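You operate a simulated robot arm through the tools that you are given. There is no shell and no other tool.

You run a simulated robot arm. Do the job below in one go: nothing can be reset, and whatever is moved stays where it is left.

## Task
Shut the flow tray down and drain it.
Fine: pump off, blue dye switch to SHUT, flow slider to 0; shut the drain again once it is empty.

The check looks at the end state, three seconds after you hand in, the way a careful person would. Anything else that was tipped, shoved, dropped, spilled or broken makes it a failure.

## Robot
A 7-joint arm with a two-finger parallel gripper, fixed in place. Base frame: the origin is at the foot of the arm, x ahead of it, y to its left, z up. Readings come in cm, degrees, newtons and seconds.
Its first joint turns from -166.0 to 166.0 degrees. Payload 3.43 kg.
Tool frame: the origin (TCP) lies between the finger pads and is the grasp point; the fingertips stand 3 cm ahead of it; z points along the fingers, y is the line along which they close. The gripper opens to 9.4 cm. The fingers are 2.8 cm wide and 1 cm thick; the gripper's body (5 by 9.6 cm) begins 5.5 cm behind the TCP.
Orientation is that of the tool frame in the base frame, as [roll, pitch, yaw] about the fixed x, y, z axes, in that order (R = Rz(yaw) Ry(pitch) Rx(roll)). With the fingers straight down and closing along the base's y, the tool's x points along the base's -x, its y along +y and its z along -z.

## Interface
- The arm moves only by the tool servo_tool. Its argument "motion" is a list of rows, each a list of 3 entries, a list of its own where there are three numbers: the turn, a rotation vector about the base's x, y, z in degrees, then the shift along the base's x, y, z in cm, then the gripper command, from -1 (fully open) to 1 (shut), values between in proportion. In form: [[[rx, ry, rz], [x, y, z], grip], ...]. A call has 1 to 20 rows; each row shifts and turns the commanded pose from where the row before left it. Rows are played at 5 a second. More than 5 cm and 8.6 degrees between two rows, or a gripper value outside its range, and nothing of the call is played. Where a pose cannot be reached the arm comes as near as it can. A force on the tool above 50 N (or 10 N above the force at the start of the call, whichever is more), or a blocked arm, ends the call early, and 0.2 s more pass. Each finger travels about 4.5 cm/s and halts on what it meets, pressing with about 36 N; the grip force reading is that of the motor and also rises with nothing between the fingers. The clock runs only during rows and for 0.2 s after the last one: add rows that do not move to give the fingers time. The reply holds the time, the measured pose of the TCP, the force on the tool along the base axes, the opening and the grip force, in the units named above and with some noise, with the torque about the TCP (base axes, N m) and any sound that the robot's microphone picked up.
- Cameras (640 x 400 px; columns grow to the right, rows downward): "scene" is fixed at [5.05, 49.99, 149.48]; the picture's right is [-0.06, -1.00, 0.00], its down [-0.59, 0.04, -0.80] and it looks along [0.80, -0.05, -0.60] (base axes); focal length 289 px, centre (320, 200). "wrist" rides on the gripper at [7.6, 1.4, -10.3] in the tool frame; the picture's right is [-0.18, 0.98, 0.00], its down [-0.75, -0.14, -0.64] and it looks along [-0.63, -0.12, 0.77] (tool axes); focal length 243 px, centre (320, 200). There is no depth. A picture from a camera that has moved, and an enlarged one, comes with that camera's place and axes in the base frame and with its lens.
- get_image(camera): a new picture of that camera. The clock stands still meanwhile.
- inspect(camera, box): a new picture of the part [left, top, right, bottom] of that camera's present view, enlarged. The clock stands still meanwhile.
- job_done(): hands the job in; it is judged then, once.

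Nothing tells you positions but the pictures and the camera data. Unless the task says otherwise, let go and move clear before handing in.

The tools are called by a JSON object that holds its "op" and its "data". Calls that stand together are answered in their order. servo_tool: Moves the arm, as the interface text tells. Its arguments: {"type":"object","properties":{"motion":{"type":"array","items":{"type":"array"}}},"required":["motion"]} The other tools are called the same way: get_image (camera) takes a picture; inspect (camera, box) takes an enlarged picture of a part of a camera's view; job_done () hands the job in.

At the start:

```text
clock: 0.0
ee_pos: [52.67, 40.71, 123.35]
tool_rot: [179.9, 0.0, 179.9]
wrist_force: [0.3, -0.4, 0.3]
torque: [0.03, -0.01, 0.01]
finger_gap: 9.39
gripper_force: 0.0
```

scene: 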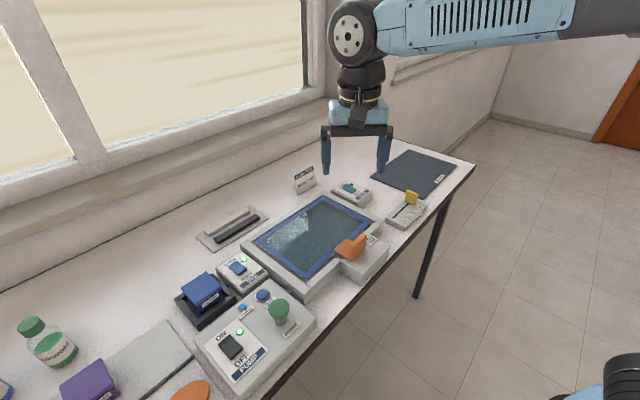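
wrist: 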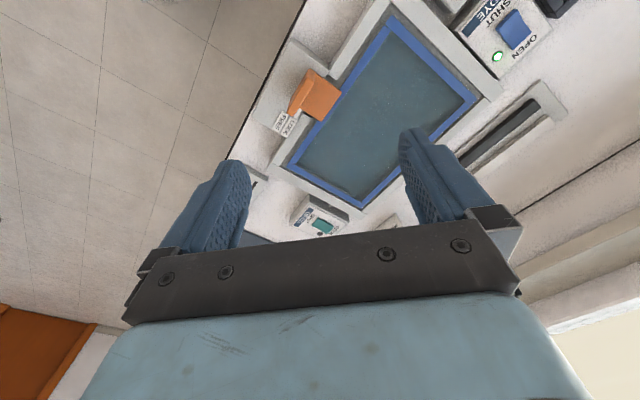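

I see a bench with a flow tray in the middle, a dye switch box, a pump panel, an orange lever (probably the drain) and a yellow slider. I'll look at each one enlarged before moving.

{"op": "inspect", "data": {"camera": "scene", "box": [180, 240, 340, 400]}}

{"op": "inspect", "data": {"camera": "scene", "box": [280, 140, 480, 280]}}

{"op": "inspect", "data": {"camera": "scene", "box": [0, 290, 220, 400]}}

{"op": "inspect", "data": {"camera": "wrist", "box": [230, 0, 560, 240]}}

```text
2.50 times, centred on (260, 320) of scene
camera zoom: at [5.05, 49.99, 149.48], right [-0.06, -1.0, 0.0], down [-0.59, 0.04, -0.8], along [0.8, -0.05, -0.6], focal length 723 px, centre (470, -100)
```

zoom: 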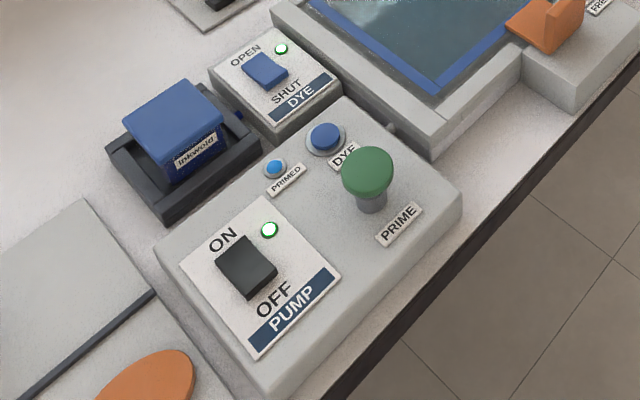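

```text
2.86 times, centred on (380, 210) of scene
camera zoom: at [5.05, 49.99, 149.48], right [-0.06, -1.0, 0.0], down [-0.59, 0.04, -0.8], along [0.8, -0.05, -0.6], focal length 826 px, centre (149, 171)
```

zoom: 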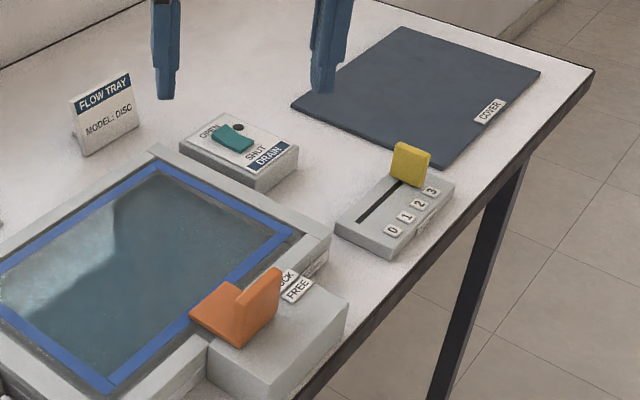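

```text
2.91 times, centred on (110, 345) of scene
camera zoom: at [5.05, 49.99, 149.48], right [-0.06, -1.0, 0.0], down [-0.59, 0.04, -0.8], along [0.8, -0.05, -0.6], focal length 841 px, centre (931, -222)
```

zoom: 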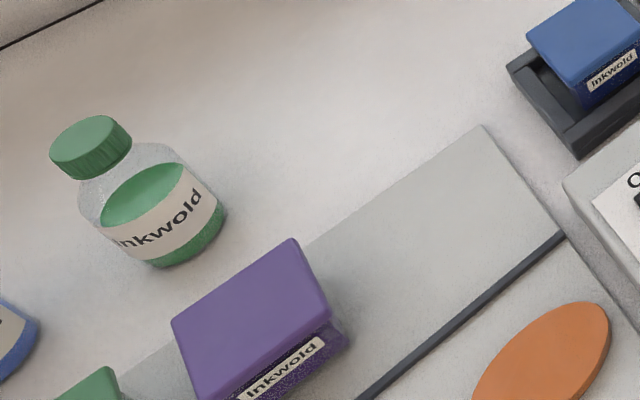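

```text
1.67 times, centred on (395, 120) of wrist
camera zoom: at [45.02, 42.21, 133.61], right [0.18, 0.98, 0.0], down [0.75, -0.14, 0.64], along [0.63, -0.12, -0.77], focal length 404 px, centre (195, 333)
```

zoom: 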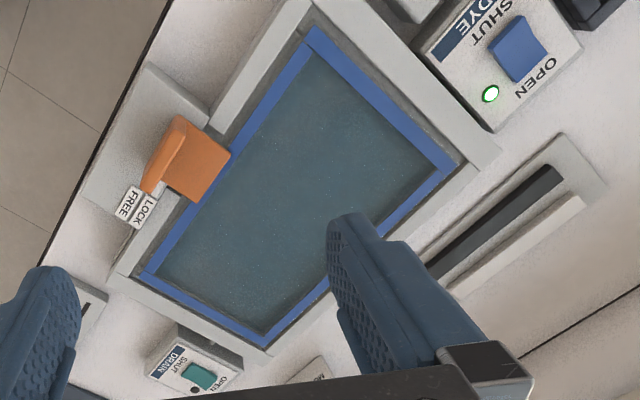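

The two views agree. The bench is turned about 45° to the base, with the pump switch near (34, 65), the dye switch near (53, 67), the drain switch near (86, 35) and the slider near (78, 16), all at about z 93. I'll turn the tool to line up with the bench and hover above the pump panel for a closer look.

{"op": "servo_tool", "data": {"motion": [[[0, 0, 7.5], [-2.4, 3.1, -1], 0], [[0, 0, 7.5], [-2.4, 3.1, -1], 1], [[0, 0, 7.5], [-2.4, 3.1, -1], 1], [[0, 0, 7.5], [-2.4, 3.1, -1], 1], [[0, 0, 7.5], [-2.4, 3.1, -1], 1], [[0, 0, 7.5], [-2.4, 3.1, -1], 1], [[0, 0, 0], [-2.4, 3.1, -1], 1], [[0, 0, 0], [-2.2, 2.9, -1], 1], [[0, 0, 0], [0, 0, 0], 1], [[0, 0, 0], [0, 0, 0], 1]]}}

{"op": "get_image", "data": {"camera": "wrist"}}

{"op": "get_image", "data": {"camera": "scene"}}

```text
clock: 2.2
ee_pos: [33.64, 65.78, 115.08]
tool_rot: [179.9, -0.1, -135.0]
wrist_force: [0.4, -0.4, -0.4]
torque: [0.01, 0.02, 0.02]
finger_gap: 0.03
gripper_force: 32.9
```

```text
taken
camera wrist: at [27.29, 61.29, 125.3], right [-0.56, 0.83, 0.0], down [0.63, 0.43, 0.64], along [0.53, 0.36, -0.77], focal length 243 px, centre (320, 200)
```

wrist: 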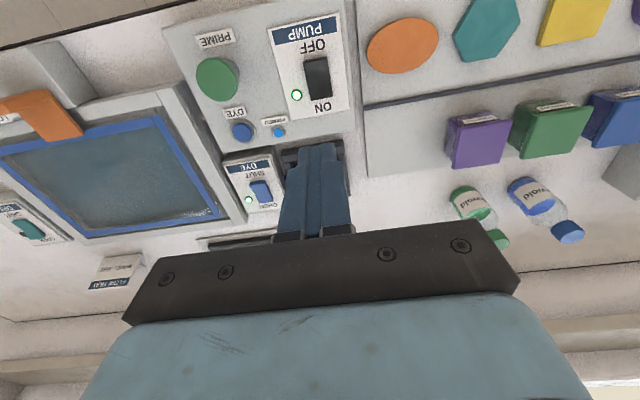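

```text
taken
```

scene: 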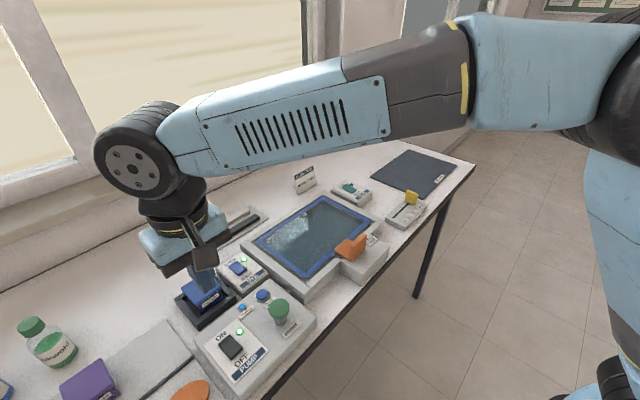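

{"op": "inspect", "data": {"camera": "wrist", "box": [180, 0, 380, 140]}}

{"op": "inspect", "data": {"camera": "wrist", "box": [200, 120, 340, 220]}}

{"op": "inspect", "data": {"camera": "scene", "box": [190, 300, 310, 400]}}

```text
2.86 times, centred on (280, 70) of wrist
camera zoom: at [27.29, 61.29, 125.3], right [-0.56, 0.83, 0.0], down [0.63, 0.43, 0.64], along [0.53, 0.36, -0.77], focal length 693 px, centre (434, 571)
```

zoom: 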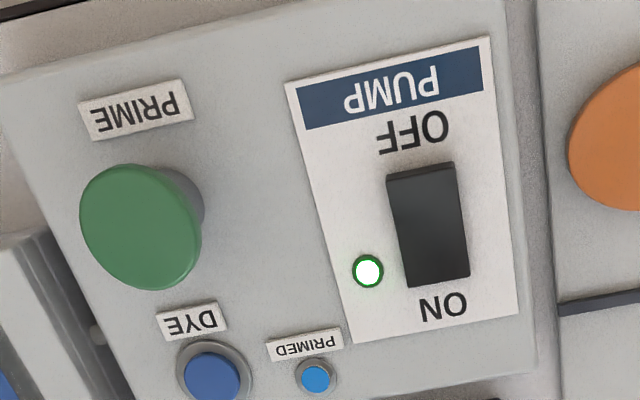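

```text
4.00 times, centred on (270, 170) of wrist
camera zoom: at [27.29, 61.29, 125.3], right [-0.56, 0.83, 0.0], down [0.63, 0.43, 0.64], along [0.53, 0.36, -0.77], focal length 970 px, centre (520, 320)
```

zoom: 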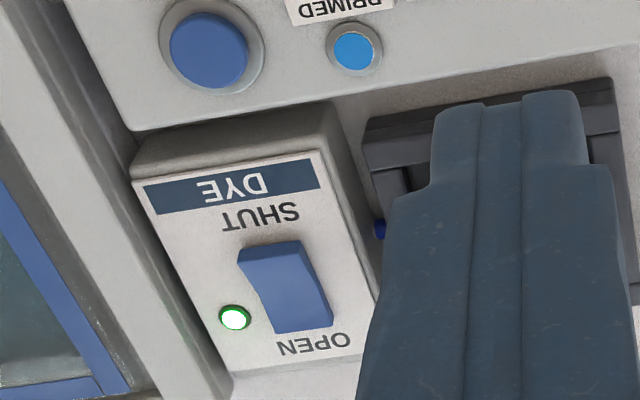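

```text
4.00 times, centred on (250, 350) of scene
camera zoom: at [5.05, 49.99, 149.48], right [-0.06, -1.0, 0.0], down [-0.59, 0.04, -0.8], along [0.8, -0.05, -0.6], focal length 1157 px, centre (600, -400)
```

zoom: 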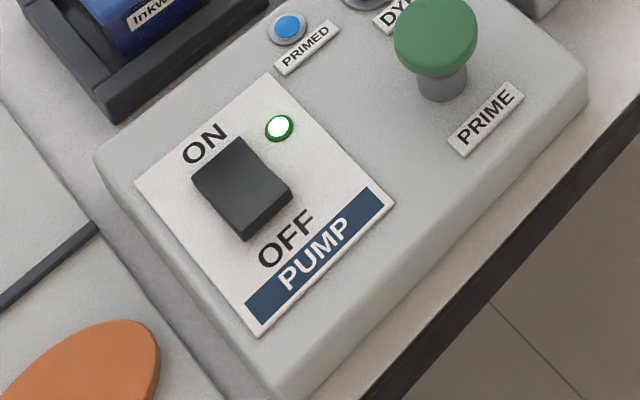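

The pump rocker's OFF end stands raised at about (31.8, 63.7, 95.7), and the dye rocker is the same type. I'll bring the closed fingers over the OFF end and stop just above it.

{"op": "servo_tool", "data": {"motion": [[[0, 0, 0], [-0.7, -0.8, -3], 1], [[0, 0, 0], [-0.7, -0.8, -3], 1], [[0, 0, 0], [0, 0, -3], 1], [[0, 0, 0], [0, 0, -3], 1], [[0, 0, 0], [0, 0, -2], 1], [[0, 0, 0], [0, 0, 0], 1], [[0, 0, 0], [0, 0, 0], 1]]}}

{"op": "get_image", "data": {"camera": "wrist"}}

{"op": "inspect", "data": {"camera": "scene", "box": [170, 280, 310, 400]}}

```text
clock: 3.8
ee_pos: [32.25, 63.89, 101.26]
tool_rot: [180.0, 0.0, -134.9]
wrist_force: [0.1, 0.5, -1.3]
torque: [0.03, -0.02, 0.02]
finger_gap: 0.0
gripper_force: 32.7
```

```text
taken
camera wrist: at [25.89, 59.51, 111.48], right [-0.56, 0.83, 0.0], down [0.63, 0.43, 0.64], along [0.53, 0.36, -0.77], focal length 243 px, centre (320, 200)
```

wrist: 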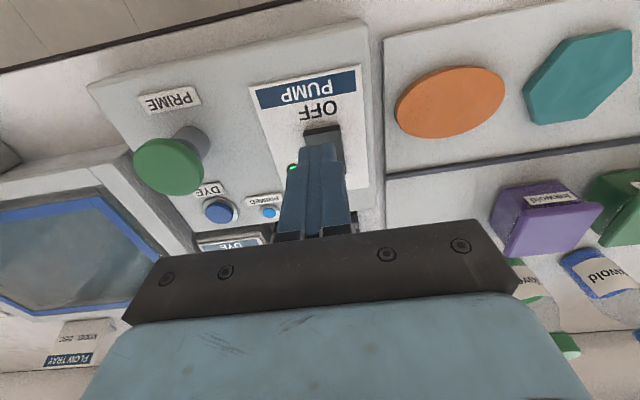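

```text
3.33 times, centred on (240, 340) of scene
camera zoom: at [5.05, 49.99, 149.48], right [-0.06, -1.0, 0.0], down [-0.59, 0.04, -0.8], along [0.8, -0.05, -0.6], focal length 964 px, centre (587, -267)
```

zoom: 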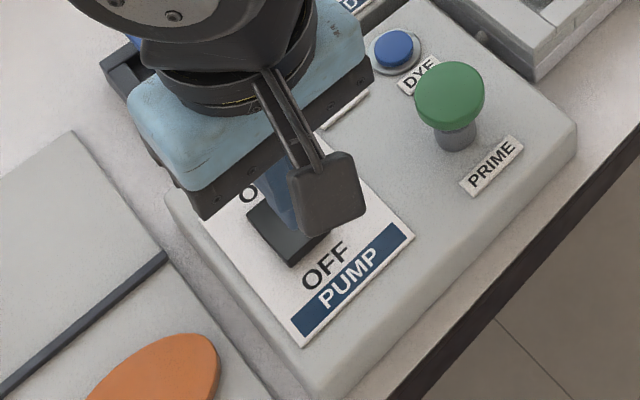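

The fingertips sit a few centimetres above the OFF end and are centred on it. I'll press down gently.

{"op": "servo_tool", "data": {"motion": [[[0, 0, 0], [-0.1, -0.1, -1], 1], [[0, 0, 0], [-0.1, -0.1, -1], 1], [[0, 0, 0], [0, 0, -0.4], 1], [[0, 0, 0], [0, 0, -0.4], 1], [[0, 0, 0], [0, 0, -0.4], 1], [[0, 0, 0], [0, 0, -0.3], 1], [[0, 0, 0], [0, 0, -0.3], 1], [[0, 0, 0], [0, 0, 0], 1]]}}

{"op": "inspect", "data": {"camera": "wrist", "box": [220, 60, 400, 220]}}

```text
clock: 5.6
ee_pos: [31.97, 63.56, 97.71]
tool_rot: [-180.0, -0.1, -135.0]
wrist_force: [-2.1, 0.6, 0.8]
torque: [-0.02, 0.0, -0.03]
finger_gap: 0.0
gripper_force: 33.1
```

```text
2.50 times, centred on (310, 140) of wrist
camera zoom: at [25.59, 59.2, 107.84], right [-0.57, 0.82, 0.0], down [0.63, 0.43, 0.64], along [0.53, 0.36, -0.77], focal length 606 px, centre (345, 350)
```

zoom: 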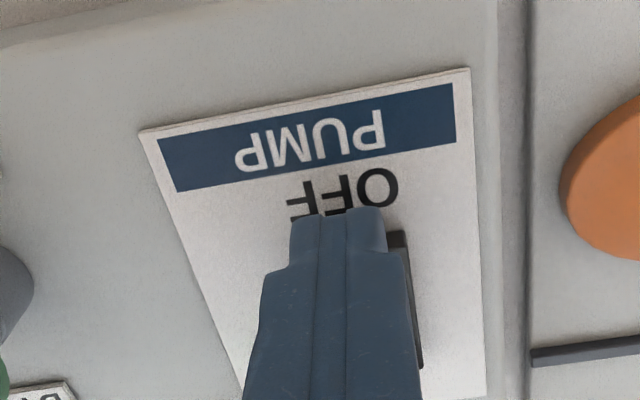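

{"op": "servo_tool", "data": {"motion": [[[0, 0, 0], [0, 0, -0.2], 1], [[0, 0, 0], [0, 0, -0.2], 1], [[0, 0, 0], [0, 0, 0], 1]]}}

{"op": "inspect", "data": {"camera": "wrist", "box": [220, 60, 400, 220]}}

{"op": "inspect", "data": {"camera": "scene", "box": [170, 280, 310, 400]}}

```text
clock: 6.4
ee_pos: [32.01, 63.69, 97.34]
tool_rot: [180.0, 0.0, -135.0]
wrist_force: [-0.2, -0.4, 10.5]
torque: [0.07, -0.12, 0.05]
finger_gap: 0.0
gripper_force: 32.6
heard: click
```

```text
2.50 times, centred on (310, 140) of wrist
camera zoom: at [25.62, 59.23, 107.64], right [-0.56, 0.83, 0.0], down [0.63, 0.43, 0.64], along [0.53, 0.36, -0.77], focal length 606 px, centre (345, 350)
```

zoom: 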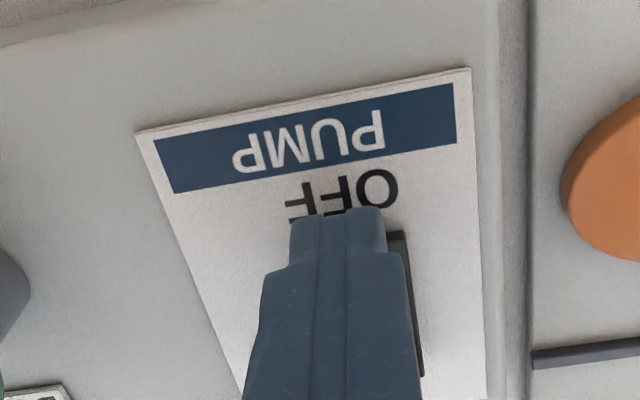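

```text
3.33 times, centred on (240, 340) of scene
camera zoom: at [5.05, 49.99, 149.48], right [-0.06, -1.0, 0.0], down [-0.59, 0.04, -0.8], along [0.8, -0.05, -0.6], focal length 964 px, centre (587, -267)
```

zoom: 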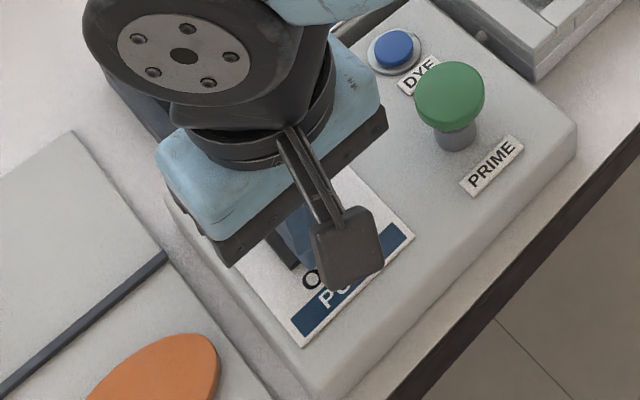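

A click with about 10 N says the rocker flipped. I'll lift straight up and check that the pump lamp is out.

{"op": "servo_tool", "data": {"motion": [[[0, 0, 0], [0, 0, 2], 1], [[0, 0, 0], [0, 0, 3], 1], [[0, 0, 0], [0, 0, 4], 1], [[0, 0, 0], [0, 0, 4], 1], [[0, 0, 0], [0, 0, 4], 1], [[0, 0, 0], [2.2, 0, 0], 1], [[0, 0, 0], [0, 0, 0], 1]]}}

{"op": "inspect", "data": {"camera": "wrist", "box": [180, 0, 380, 140]}}

{"op": "get_image", "data": {"camera": "scene"}}

```text
clock: 8.0
ee_pos: [34.3, 63.56, 114.13]
tool_rot: [-179.9, 0.1, -135.0]
wrist_force: [0.2, 0.2, -0.7]
torque: [-0.03, 0.01, 0.01]
finger_gap: 0.0
gripper_force: 33.1
```

```text
2.86 times, centred on (280, 70) of wrist
camera zoom: at [27.84, 59.14, 124.31], right [-0.56, 0.83, 0.0], down [0.63, 0.43, 0.64], along [0.53, 0.36, -0.77], focal length 693 px, centre (434, 571)
```

zoom: 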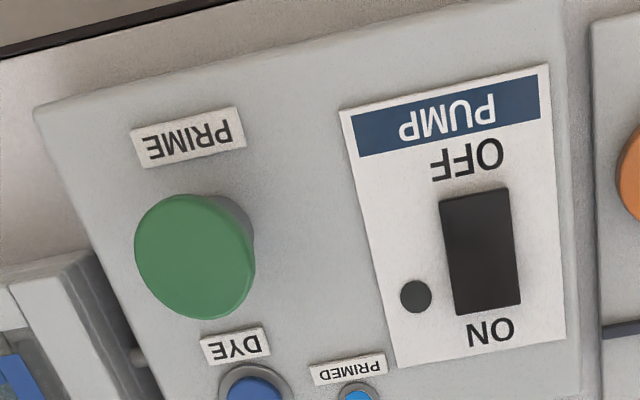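

```text
taken
```

scene: 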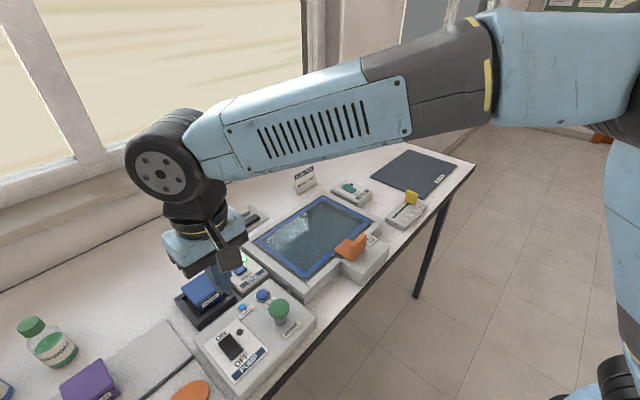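

The pump rocker is now at OFF and its lamp is out. Next is the dye rocker, whose SHUT end is near (51.8, 65.6, 94).

{"op": "servo_tool", "data": {"motion": [[[0, 0, 0], [4.3, 0.5, 0], 1], [[0, 0, 0], [4.3, 0.5, 0], 1], [[0, 0, 0], [4.3, 0.5, 0], 1], [[0, 0, 0], [4.3, 0.5, 0], 1], [[0, 0, 0], [0.3, 0, -3], 1], [[0, 0, 0], [0, 0, -2], 1], [[0, 0, 0], [0, 0, 0], 1]]}}

{"op": "inspect", "data": {"camera": "wrist", "box": [220, 60, 400, 180]}}

{"op": "inspect", "data": {"camera": "scene", "box": [180, 220, 320, 320]}}

```text
clock: 9.6
ee_pos: [51.68, 65.59, 109.32]
tool_rot: [-180.0, 0.1, -135.1]
wrist_force: [-0.3, 0.6, 0.0]
torque: [0.01, 0.0, 0.04]
finger_gap: 0.0
gripper_force: 32.9
```

```text
3.33 times, centred on (310, 120) of wrist
camera zoom: at [45.48, 61.27, 119.55], right [-0.56, 0.83, 0.0], down [0.63, 0.43, 0.64], along [0.53, 0.36, -0.77], focal length 809 px, centre (353, 467)
```

zoom: 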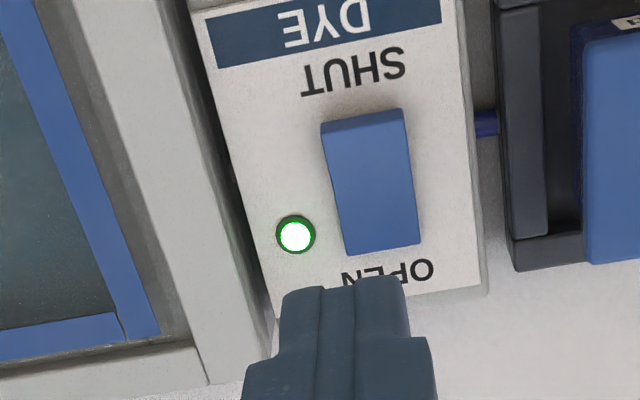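

```text
4.00 times, centred on (250, 270) of scene
camera zoom: at [5.05, 49.99, 149.48], right [-0.06, -1.0, 0.0], down [-0.59, 0.04, -0.8], along [0.8, -0.05, -0.6], focal length 1157 px, centre (600, -80)
```

zoom: 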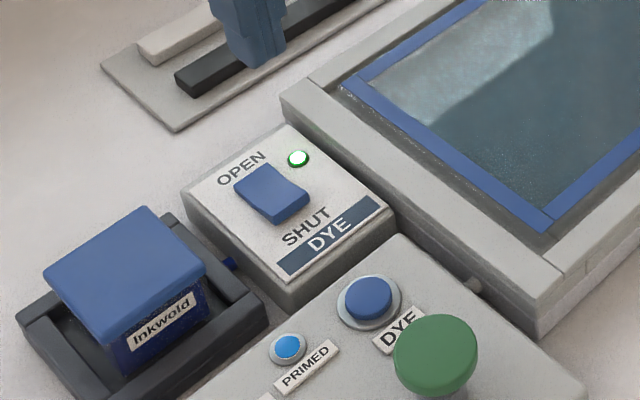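

{"op": "servo_tool", "data": {"motion": [[[0, 0, 0], [0.1, 0.4, -4], 1], [[0, 0, 0], [0, 0, -4], 1], [[0, 0, 0], [0, 0, -2.5], 1], [[0, 0, 0], [0, 0, -0.5], 1], [[0, 0, 0], [0, 0, -0.5], 1], [[0, 0, 0], [0, 0, -0.5], 1], [[0, 0, 0], [0, 0, -0.4], 1], [[0, 0, 0], [0, 0, -0.4], 1], [[0, 0, 0], [0, 0, -0.3], 1], [[0, 0, 0], [0, 0, 0], 1]]}}

{"op": "inspect", "data": {"camera": "wrist", "box": [220, 60, 400, 220]}}

```text
clock: 11.5
ee_pos: [51.8, 66.14, 97.04]
tool_rot: [180.0, 0.5, -135.0]
wrist_force: [-3.6, -5.2, 12.0]
torque: [-0.06, -0.01, -0.09]
finger_gap: 0.0
gripper_force: 32.7
heard: click
stopped in row 9: the force on the tool passed its limit at 55 N (the readings are from after the stop); the commanded pose is now the measured one
```

```text
2.50 times, centred on (310, 140) of wrist
camera zoom: at [45.33, 61.71, 107.14], right [-0.57, 0.82, 0.0], down [0.63, 0.43, 0.65], along [0.53, 0.37, -0.76], focal length 606 px, centre (345, 350)
```

zoom: 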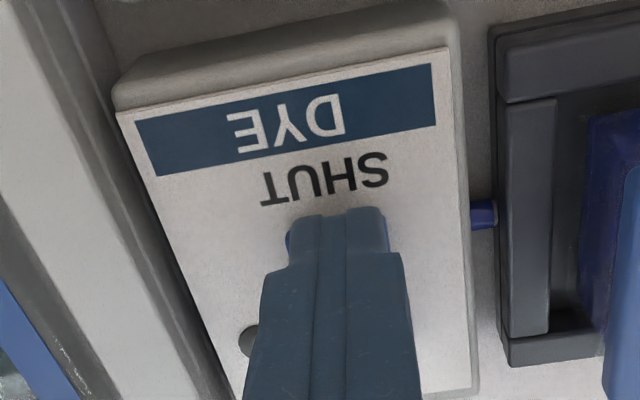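

The dye switch clicked over and its lamp is out. I'll lift off and travel above the tray to the drain switch, pausing short of it to look.

{"op": "servo_tool", "data": {"motion": [[[0, 0, 0], [0, 0, 2], 1], [[0, 0, 0], [0, 0, 4], 1], [[0, 0, 0], [0, 0, 4], 1], [[0, 0, 0], [0, 0, 4], 1], [[0, 0, 0], [0, 0, 3], 1], [[0, 0, 0], [3.2, -3.3, 0], 1], [[0, 0, 0], [3.2, -3.3, 0], 1], [[0, 0, 0], [3.2, -3.3, 0], 1], [[0, 0, 0], [3.2, -3.3, 0], 1], [[0, 0, 0], [3.2, -3.3, 0], 1], [[0, 0, 0], [3.2, -3.3, 0], 1], [[0, 0, 0], [3.2, -3.3, 0], 1], [[0, 0, 0], [3.2, -3.3, 0], 1], [[0, 0, 0], [3.2, -3.0, 0], 1], [[0, 0, 0], [0, 0, 0], 1], [[0, 0, 0], [0, 0, 0], 1]]}}

{"op": "get_image", "data": {"camera": "wrist"}}

{"op": "get_image", "data": {"camera": "scene"}}

```text
clock: 14.9
ee_pos: [80.77, 37.29, 113.5]
tool_rot: [179.8, 0.4, -135.0]
wrist_force: [0.5, 0.6, -0.5]
torque: [0.01, 0.01, 0.03]
finger_gap: 0.0
gripper_force: 32.8
```

```text
taken
camera wrist: at [74.37, 32.75, 123.7], right [-0.57, 0.82, 0.0], down [0.63, 0.43, 0.65], along [0.53, 0.37, -0.76], focal length 243 px, centre (320, 200)
```

wrist: 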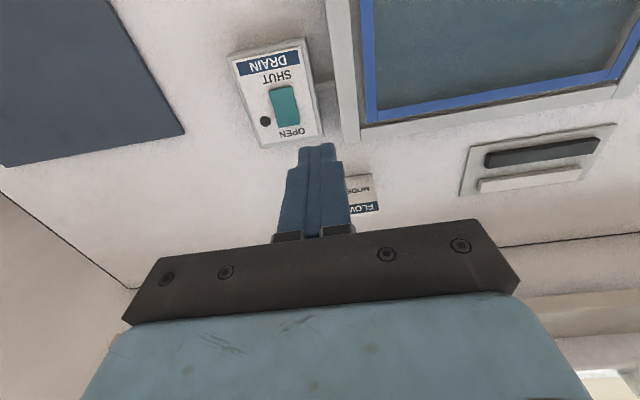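

```text
taken
```

scene: 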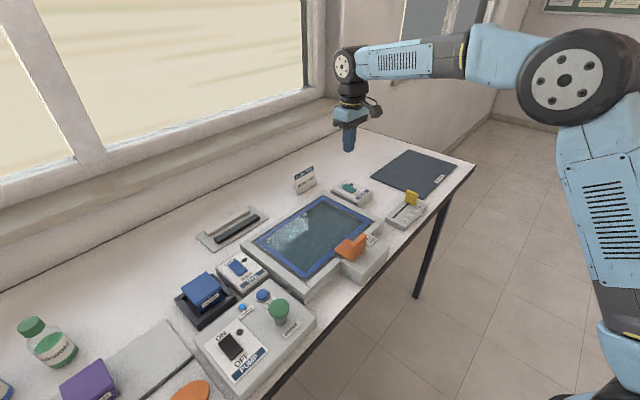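

{"op": "inspect", "data": {"camera": "wrist", "box": [220, 30, 340, 150]}}

{"op": "inspect", "data": {"camera": "scene", "box": [310, 160, 410, 230]}}

{"op": "inspect", "data": {"camera": "scene", "box": [190, 230, 290, 310]}}

{"op": "inspect", "data": {"camera": "scene", "box": [370, 170, 450, 240]}}

```text
3.33 times, centred on (280, 90) of wrist
camera zoom: at [74.37, 32.75, 123.7], right [-0.57, 0.82, 0.0], down [0.63, 0.43, 0.65], along [0.53, 0.37, -0.76], focal length 809 px, centre (453, 567)
```

zoom: 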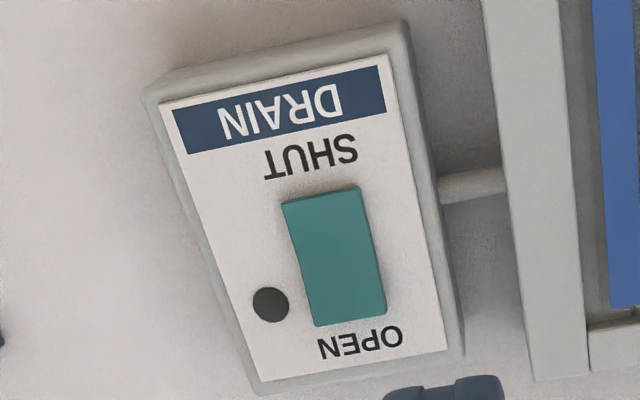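

```text
5.71 times, centred on (360, 195) of scene
camera zoom: at [5.05, 49.99, 149.48], right [-0.06, -1.0, 0.0], down [-0.59, 0.04, -0.8], along [0.8, -0.05, -0.6], focal length 1652 px, centre (91, 229)
```

zoom: 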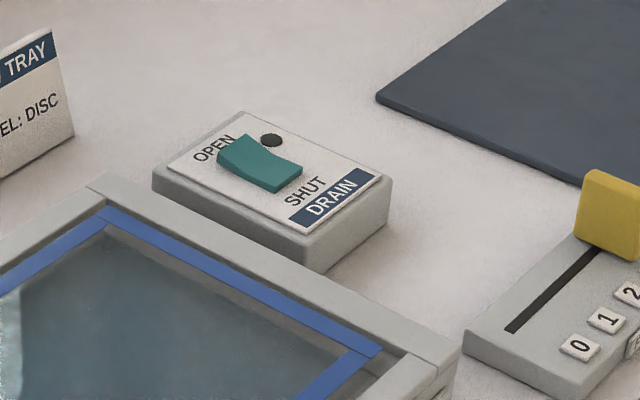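

```text
5.00 times, centred on (240, 270) of scene
camera zoom: at [5.05, 49.99, 149.48], right [-0.06, -1.0, 0.0], down [-0.59, 0.04, -0.8], along [0.8, -0.05, -0.6], focal length 1446 px, centre (720, -150)
```

zoom: 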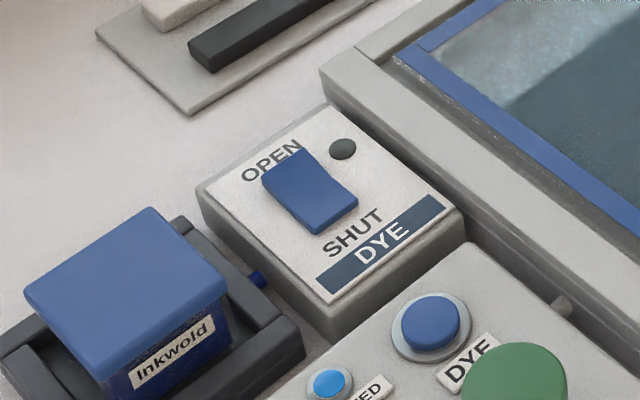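

```text
5.71 times, centred on (410, 205) of scene
camera zoom: at [5.05, 49.99, 149.48], right [-0.06, -1.0, 0.0], down [-0.59, 0.04, -0.8], along [0.8, -0.05, -0.6], focal length 1652 px, centre (-194, 171)
```

zoom: 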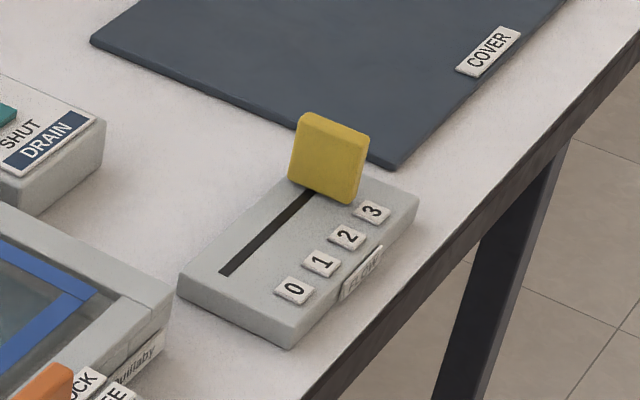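

The drain rocker is at SHUT with its OPEN end raised near (87.3, 36.7, 93.6). I'll position above the OPEN end.

{"op": "servo_tool", "data": {"motion": [[[0, 0, 0], [3.2, -0.4, 0], 1], [[0, 0, 0], [3.1, -0.4, -1.5], 1], [[0, 0, 0], [0, 0, -4], 1], [[0, 0, 0], [0, 0, -4], 1], [[0, 0, 0], [0, 0, -3], 1], [[0, 0, 0], [0, 0, -1], 1], [[0, 0, 0], [0, 0, 0], 1]]}}

{"op": "inspect", "data": {"camera": "wrist", "box": [220, 60, 400, 220]}}

{"op": "inspect", "data": {"camera": "scene", "box": [290, 130, 410, 230]}}

```text
clock: 16.5
ee_pos: [86.8, 35.85, 100.12]
tool_rot: [179.9, 0.4, -135.0]
wrist_force: [-0.4, 0.9, -0.3]
torque: [0.03, 0.0, -0.02]
finger_gap: 0.02
gripper_force: 32.7
```

```text
2.50 times, centred on (310, 140) of wrist
camera zoom: at [80.45, 31.32, 110.3], right [-0.57, 0.82, 0.0], down [0.63, 0.43, 0.65], along [0.53, 0.37, -0.76], focal length 606 px, centre (345, 350)
```

zoom: 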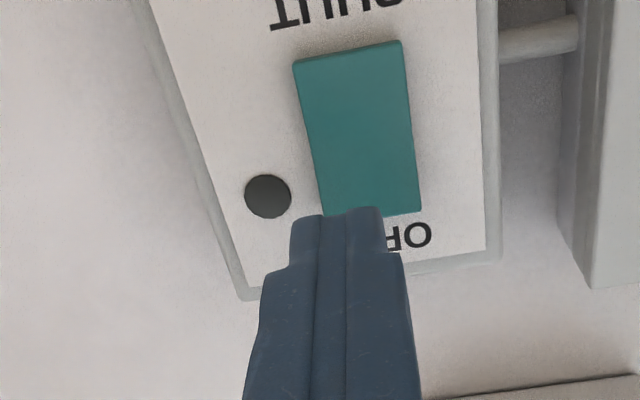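

```text
4.00 times, centred on (350, 180) of scene
camera zoom: at [5.05, 49.99, 149.48], right [-0.06, -1.0, 0.0], down [-0.59, 0.04, -0.8], along [0.8, -0.05, -0.6], focal length 1157 px, centre (200, 280)
```

zoom: 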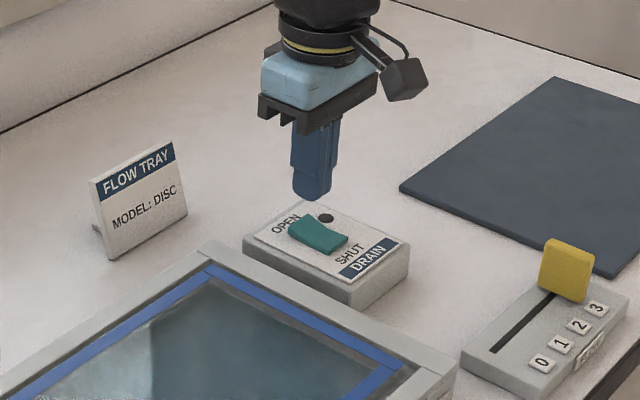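

{"op": "servo_tool", "data": {"motion": [[[0, 0, 0], [0, 0.7, -1], 1], [[0, 0, 0], [0, 0, -1.2], 1], [[0, 0, 0], [0, 0, -0.4], 1], [[0, 0, 0], [0, 0, -0.4], 1], [[0, 0, 0], [0, 0, -0.3], 1], [[0, 0, 0], [0, 0, -0.3], 1], [[0, 0, 0], [0, 0, -0.3], 1], [[0, 0, 0], [0, 0, -0.3], 1], [[0, 0, 0], [0, 0, -0.3], 1], [[0, 0, 0], [0, 0, 0], 1]]}}

{"op": "inspect", "data": {"camera": "wrist", "box": [220, 60, 400, 220]}}

{"op": "get_image", "data": {"camera": "scene"}}

```text
clock: 17.9
ee_pos: [87.14, 36.74, 97.4]
tool_rot: [-179.8, 1.0, -134.9]
wrist_force: [1.4, 1.7, 8.2]
torque: [0.0, 0.04, 0.03]
finger_gap: 0.0
gripper_force: 32.3
heard: click
stopped in row 6: the force on the tool passed its limit at 55 N (the readings are from after the stop); the commanded pose is now the measured one
```

```text
2.50 times, centred on (310, 140) of wrist
camera zoom: at [80.56, 32.16, 107.55], right [-0.57, 0.82, 0.0], down [0.62, 0.43, 0.66], along [0.54, 0.37, -0.76], focal length 606 px, centre (345, 350)
```

zoom: 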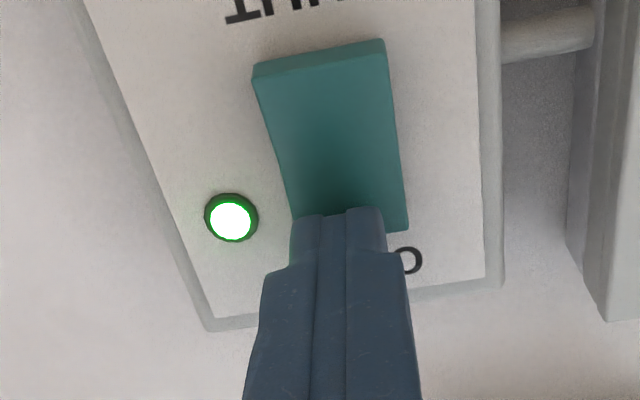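

```text
taken
```

scene: 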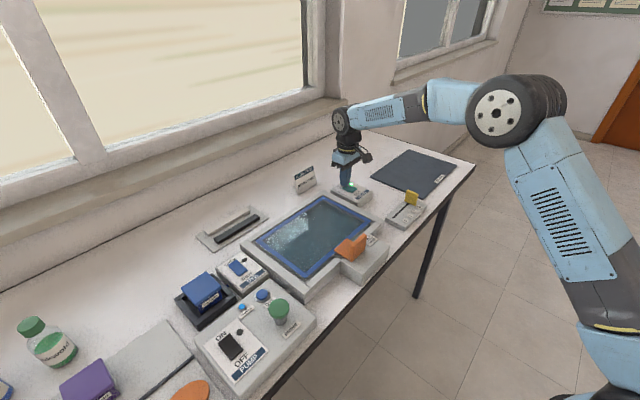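

The drain lamp is lit, so it's open. While it drains I'll move to the flow slider, which sits at 3 with its thin axis along the slider travel, and look at the knob with the fingers half open.

{"op": "servo_tool", "data": {"motion": [[[0, 0, 0], [0, 0, 2], 1], [[0, 0, 0], [0, 0, 4], 1], [[0, 0, 0], [0, 0, 4], 1], [[0, 0, 0], [0, 0, 4], 1], [[0, 0, 0], [-1.9, -3.9, 0], 0], [[0, 0, 0], [-1.9, -3.9, 0], 0], [[0, 0, 0], [-1.9, -3.9, 0], 0], [[0, 0, 0], [-1.9, -3.9, 0], 0], [[0, 0, 0], [-1.9, -3.9, 0], 0], [[0, 0, 0], [0, 0, 0], 0], [[0, 0, 0], [0, 0, 0], 0]]}}

{"op": "get_image", "data": {"camera": "wrist"}}

{"op": "get_image", "data": {"camera": "scene"}}

```text
clock: 20.3
ee_pos: [77.26, 17.26, 111.59]
tool_rot: [-180.0, 0.7, -134.9]
wrist_force: [1.3, 0.3, -0.2]
torque: [-0.02, -0.02, 0.0]
finger_gap: 4.7
gripper_force: 0.0
```

```text
taken
camera wrist: at [70.74, 12.76, 121.53], right [-0.57, 0.82, 0.0], down [0.63, 0.43, 0.65], along [0.54, 0.37, -0.76], focal length 243 px, centre (320, 200)
```

wrist: 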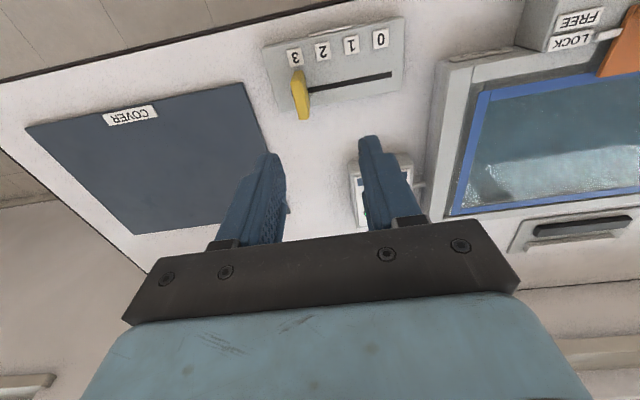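

```text
taken
```

scene: 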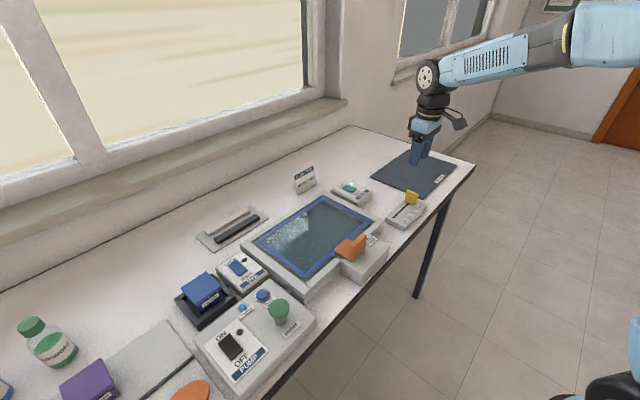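

{"op": "inspect", "data": {"camera": "wrist", "box": [250, 10, 430, 130]}}

{"op": "inspect", "data": {"camera": "scene", "box": [230, 180, 390, 290]}}

{"op": "inspect", "data": {"camera": "scene", "box": [370, 170, 450, 240]}}

```text
3.33 times, centred on (340, 70) of wrist
camera zoom: at [70.74, 12.76, 121.53], right [-0.57, 0.82, 0.0], down [0.63, 0.43, 0.65], along [0.54, 0.37, -0.76], focal length 809 px, centre (253, 633)
```

zoom: 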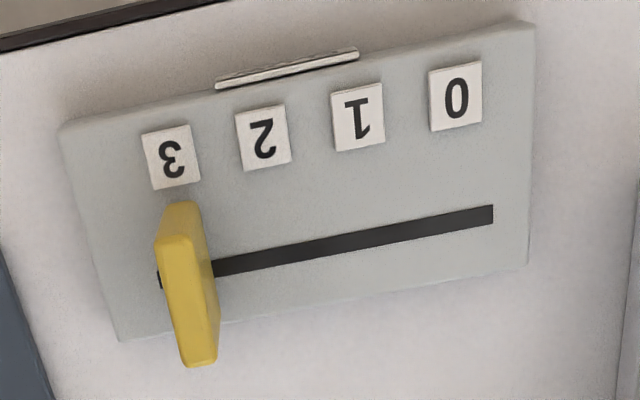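

```text
3.64 times, centred on (310, 235) of scene
camera zoom: at [5.05, 49.99, 149.48], right [-0.06, -1.0, 0.0], down [-0.59, 0.04, -0.8], along [0.8, -0.05, -0.6], focal length 1052 px, centre (356, 73)
```

zoom: 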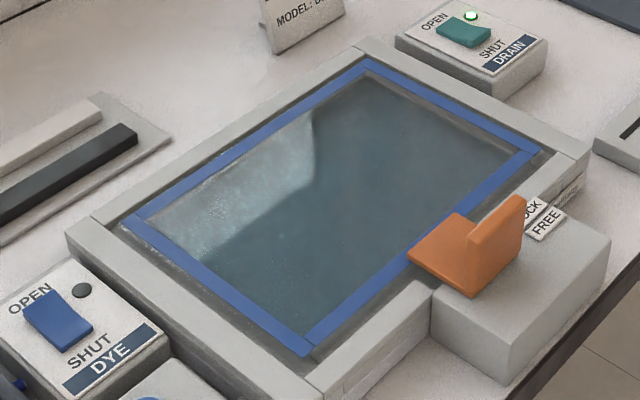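

```text
5.71 times, centred on (410, 205) of scene
camera zoom: at [5.05, 49.99, 149.48], right [-0.06, -1.0, 0.0], down [-0.59, 0.04, -0.8], along [0.8, -0.05, -0.6], focal length 1652 px, centre (-194, 171)
```

zoom: 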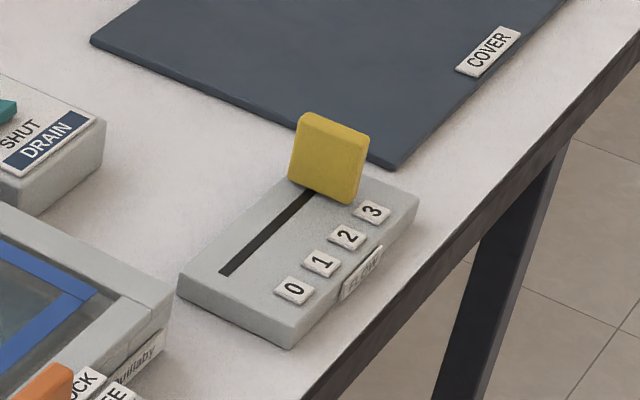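

The knob's top is around (78.7, 15.8, 96.4), about 1 cm thick, and 0 lies about 9.1 cm away along (-0.71, 0.70). I'll line up above it with open fingers and stop short for a check.

{"op": "servo_tool", "data": {"motion": [[[0, 0, 0], [0.7, -0.8, -2], 0], [[0, 0, 0], [0.6, -0.8, -3], 0], [[0, 0, 0], [0, 0, -4], 0], [[0, 0, 0], [0, 0, -2], 0], [[0, 0, 0], [0, 0, 0], 0]]}}

{"op": "get_image", "data": {"camera": "wrist"}}

{"op": "inspect", "data": {"camera": "scene", "box": [370, 130, 470, 240]}}

```text
clock: 21.5
ee_pos: [78.92, 15.86, 100.59]
tool_rot: [-180.0, 0.8, -135.0]
wrist_force: [-0.1, 0.3, 0.0]
torque: [0.0, -0.02, -0.01]
finger_gap: 4.69
gripper_force: 0.1
```

```text
taken
camera wrist: at [72.35, 11.35, 110.58], right [-0.57, 0.82, 0.0], down [0.63, 0.43, 0.65], along [0.54, 0.37, -0.76], focal length 243 px, centre (320, 200)
```

wrist: 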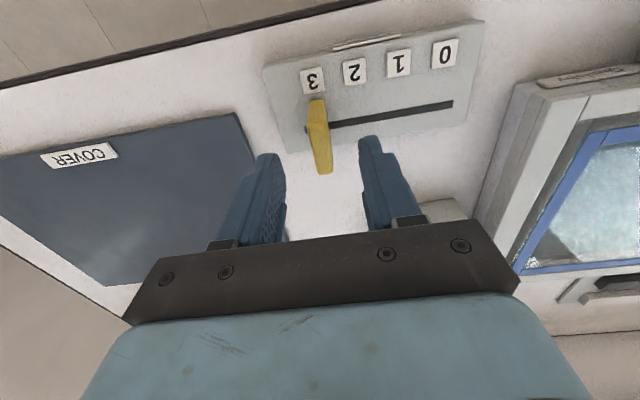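

```text
3.64 times, centred on (420, 185) of scene
camera zoom: at [5.05, 49.99, 149.48], right [-0.06, -1.0, 0.0], down [-0.59, 0.04, -0.8], along [0.8, -0.05, -0.6], focal length 1052 px, centre (-44, 254)
```

zoom: 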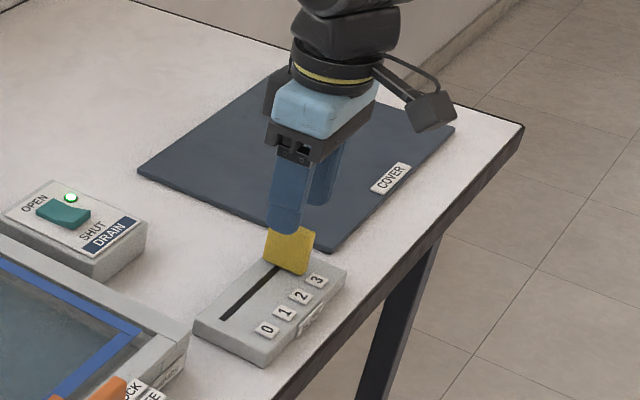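

Alignment is good: the knob sits midway between the fingers. I'll descend over it and close.

{"op": "servo_tool", "data": {"motion": [[[0, 0, 0], [-0.1, -0.1, -2], 0], [[0, 0, 0], [-0.1, -0.1, -1.4], 0], [[0, 0, 0], [0, 0, -0.6], 0], [[0, 0, 0], [0, 0, 0], 0], [[0, 0, 0], [0, 0, 0], 1], [[0, 0, 0], [0, 0, 0], 1], [[0, 0, 0], [0, 0, 0], 1], [[0, 0, 0], [0, 0, 0], 1]]}}

{"op": "get_image", "data": {"camera": "wrist"}}

{"op": "inspect", "data": {"camera": "scene", "box": [370, 130, 470, 240]}}

```text
clock: 23.3
ee_pos: [78.51, 15.6, 96.27]
tool_rot: [179.9, 0.7, -134.9]
wrist_force: [-26.7, 17.8, -5.5]
torque: [0.06, 0.07, -0.24]
finger_gap: 1.65
gripper_force: 45.5
```

```text
taken
camera wrist: at [72.04, 11.01, 106.41], right [-0.57, 0.82, 0.0], down [0.63, 0.43, 0.65], along [0.54, 0.37, -0.76], focal length 243 px, centre (320, 200)
```

wrist: 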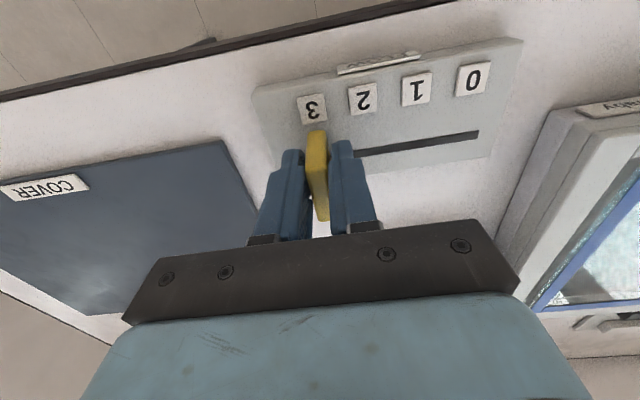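

```text
3.64 times, centred on (420, 185) of scene
camera zoom: at [5.05, 49.99, 149.48], right [-0.06, -1.0, 0.0], down [-0.59, 0.04, -0.8], along [0.8, -0.05, -0.6], focal length 1052 px, centre (-44, 254)
```

zoom: 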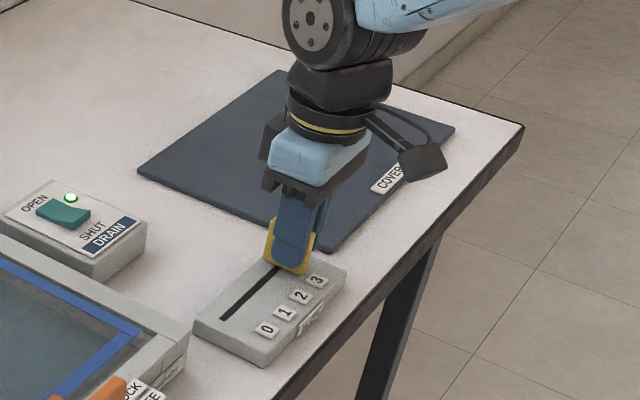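

The knob is between the fingers and leaning against its far stop. I'll start sliding it toward 0 in small steps.

{"op": "servo_tool", "data": {"motion": [[[0, 0, 0], [-0.2, 0.2, 0], 1], [[0, 0, 0], [-0.3, 0.3, 0], 1], [[0, 0, 0], [-0.5, 0.5, 0], 1], [[0, 0, 0], [-0.5, 0.5, 0], 1], [[0, 0, 0], [-0.5, 0.5, 0], 1], [[0, 0, 0], [0, 0, 0], 1]]}}

{"op": "get_image", "data": {"camera": "wrist"}}

```text
clock: 24.7
ee_pos: [76.57, 17.46, 96.23]
tool_rot: [-179.9, 0.8, -134.9]
wrist_force: [3.2, 1.6, 5.3]
torque: [0.4, -0.4, -0.02]
finger_gap: 1.65
gripper_force: 45.0
```

```text
taken
camera wrist: at [70.08, 12.93, 106.39], right [-0.57, 0.82, 0.0], down [0.62, 0.43, 0.65], along [0.54, 0.37, -0.76], focal length 243 px, centre (320, 200)
```

wrist: 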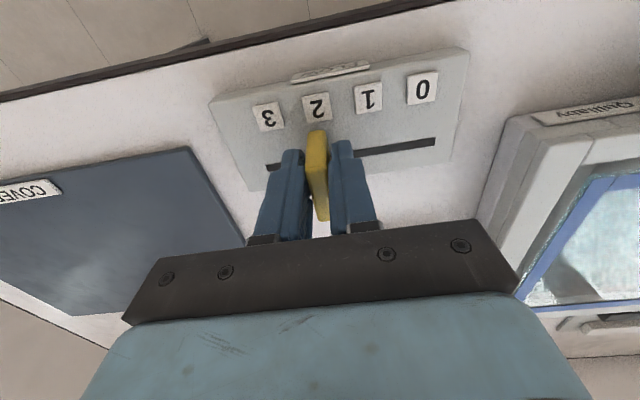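

{"op": "servo_tool", "data": {"motion": [[[0, 0, 0], [-0.5, 0.5, 0], 1], [[0, 0, 0], [-0.5, 0.5, 0], 1], [[0, 0, 0], [-0.5, 0.5, 0], 1], [[0, 0, 0], [-0.5, 0.5, 0], 1], [[0, 0, 0], [-0.5, 0.5, 0], 1], [[0, 0, 0], [-0.5, 0.5, 0], 1], [[0, 0, 0], [-0.5, 0.5, 0], 1], [[0, 0, 0], [-0.5, 0.5, 0], 1], [[0, 0, 0], [0, 0, 0], 1]]}}

{"op": "get_image", "data": {"camera": "wrist"}}

{"op": "inspect", "data": {"camera": "scene", "box": [370, 130, 470, 240]}}

{"op": "inspect", "data": {"camera": "scene", "box": [230, 180, 390, 290]}}

```text
clock: 26.7
ee_pos: [72.58, 21.35, 96.33]
tool_rot: [180.0, 0.7, -134.9]
wrist_force: [7.1, 8.2, -19.8]
torque: [0.63, -0.68, -0.11]
finger_gap: 1.64
gripper_force: 45.2
```

```text
taken
camera wrist: at [66.22, 16.83, 106.42], right [-0.57, 0.82, 0.0], down [0.63, 0.43, 0.65], along [0.54, 0.37, -0.76], focal length 243 px, centre (320, 200)
```

wrist: 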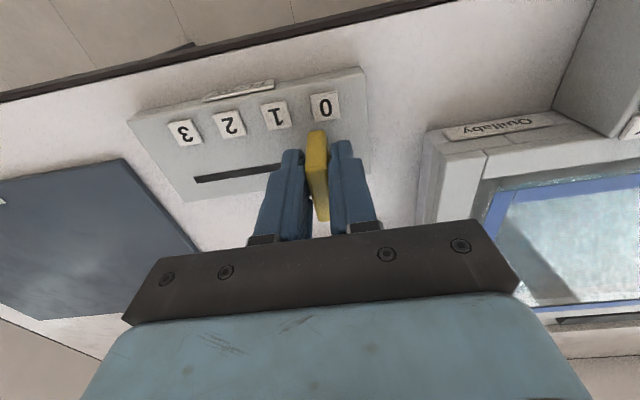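

```text
3.64 times, centred on (420, 185) of scene
camera zoom: at [5.05, 49.99, 149.48], right [-0.06, -1.0, 0.0], down [-0.59, 0.04, -0.8], along [0.8, -0.05, -0.6], focal length 1052 px, centre (-44, 254)
```

zoom: 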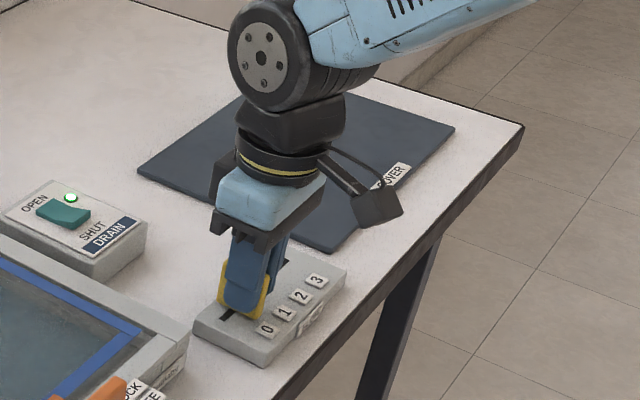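

```text
3.64 times, centred on (310, 235) of scene
camera zoom: at [5.05, 49.99, 149.48], right [-0.06, -1.0, 0.0], down [-0.59, 0.04, -0.8], along [0.8, -0.05, -0.6], focal length 1052 px, centre (356, 73)
```

zoom: 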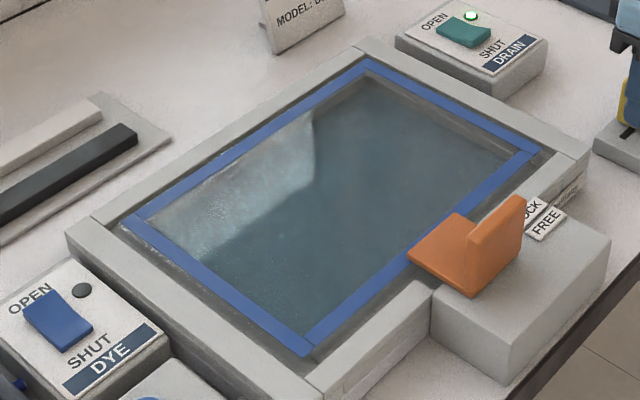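

The knob is nearly at 0. I'll nudge the rest of the way in small steps until the end stop pushes back.

{"op": "servo_tool", "data": {"motion": [[[0, 0, 0], [-0.2, 0.2, 0], 1], [[0, 0, 0], [-0.2, 0.2, 0], 1], [[0, 0, 0], [-0.2, 0.2, 0], 1], [[0, 0, 0], [-0.15, 0.15, 0], 1], [[0, 0, 0], [0, 0, 0], 1]]}}

{"op": "inspect", "data": {"camera": "wrist", "box": [180, 50, 400, 220]}}

```text
clock: 27.9
ee_pos: [72.01, 21.91, 96.33]
tool_rot: [-179.9, 0.8, -135.1]
wrist_force: [18.0, -12.7, -7.1]
torque: [-0.56, 0.48, 0.14]
finger_gap: 1.63
gripper_force: 45.0
```

```text
2.35 times, centred on (290, 135) of wrist
camera zoom: at [65.58, 17.44, 106.4], right [-0.56, 0.83, 0.0], down [0.63, 0.43, 0.65], along [0.54, 0.37, -0.76], focal length 571 px, centre (391, 353)
```

zoom: 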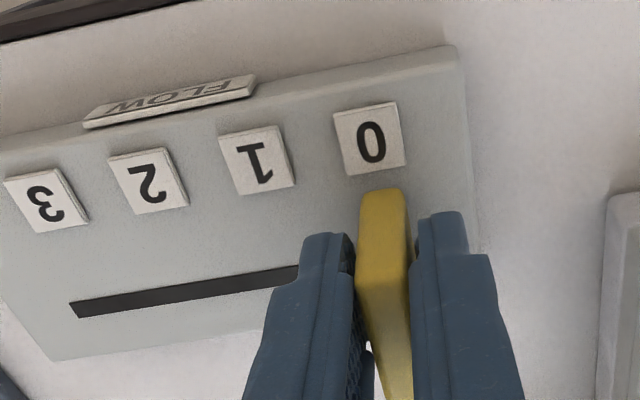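

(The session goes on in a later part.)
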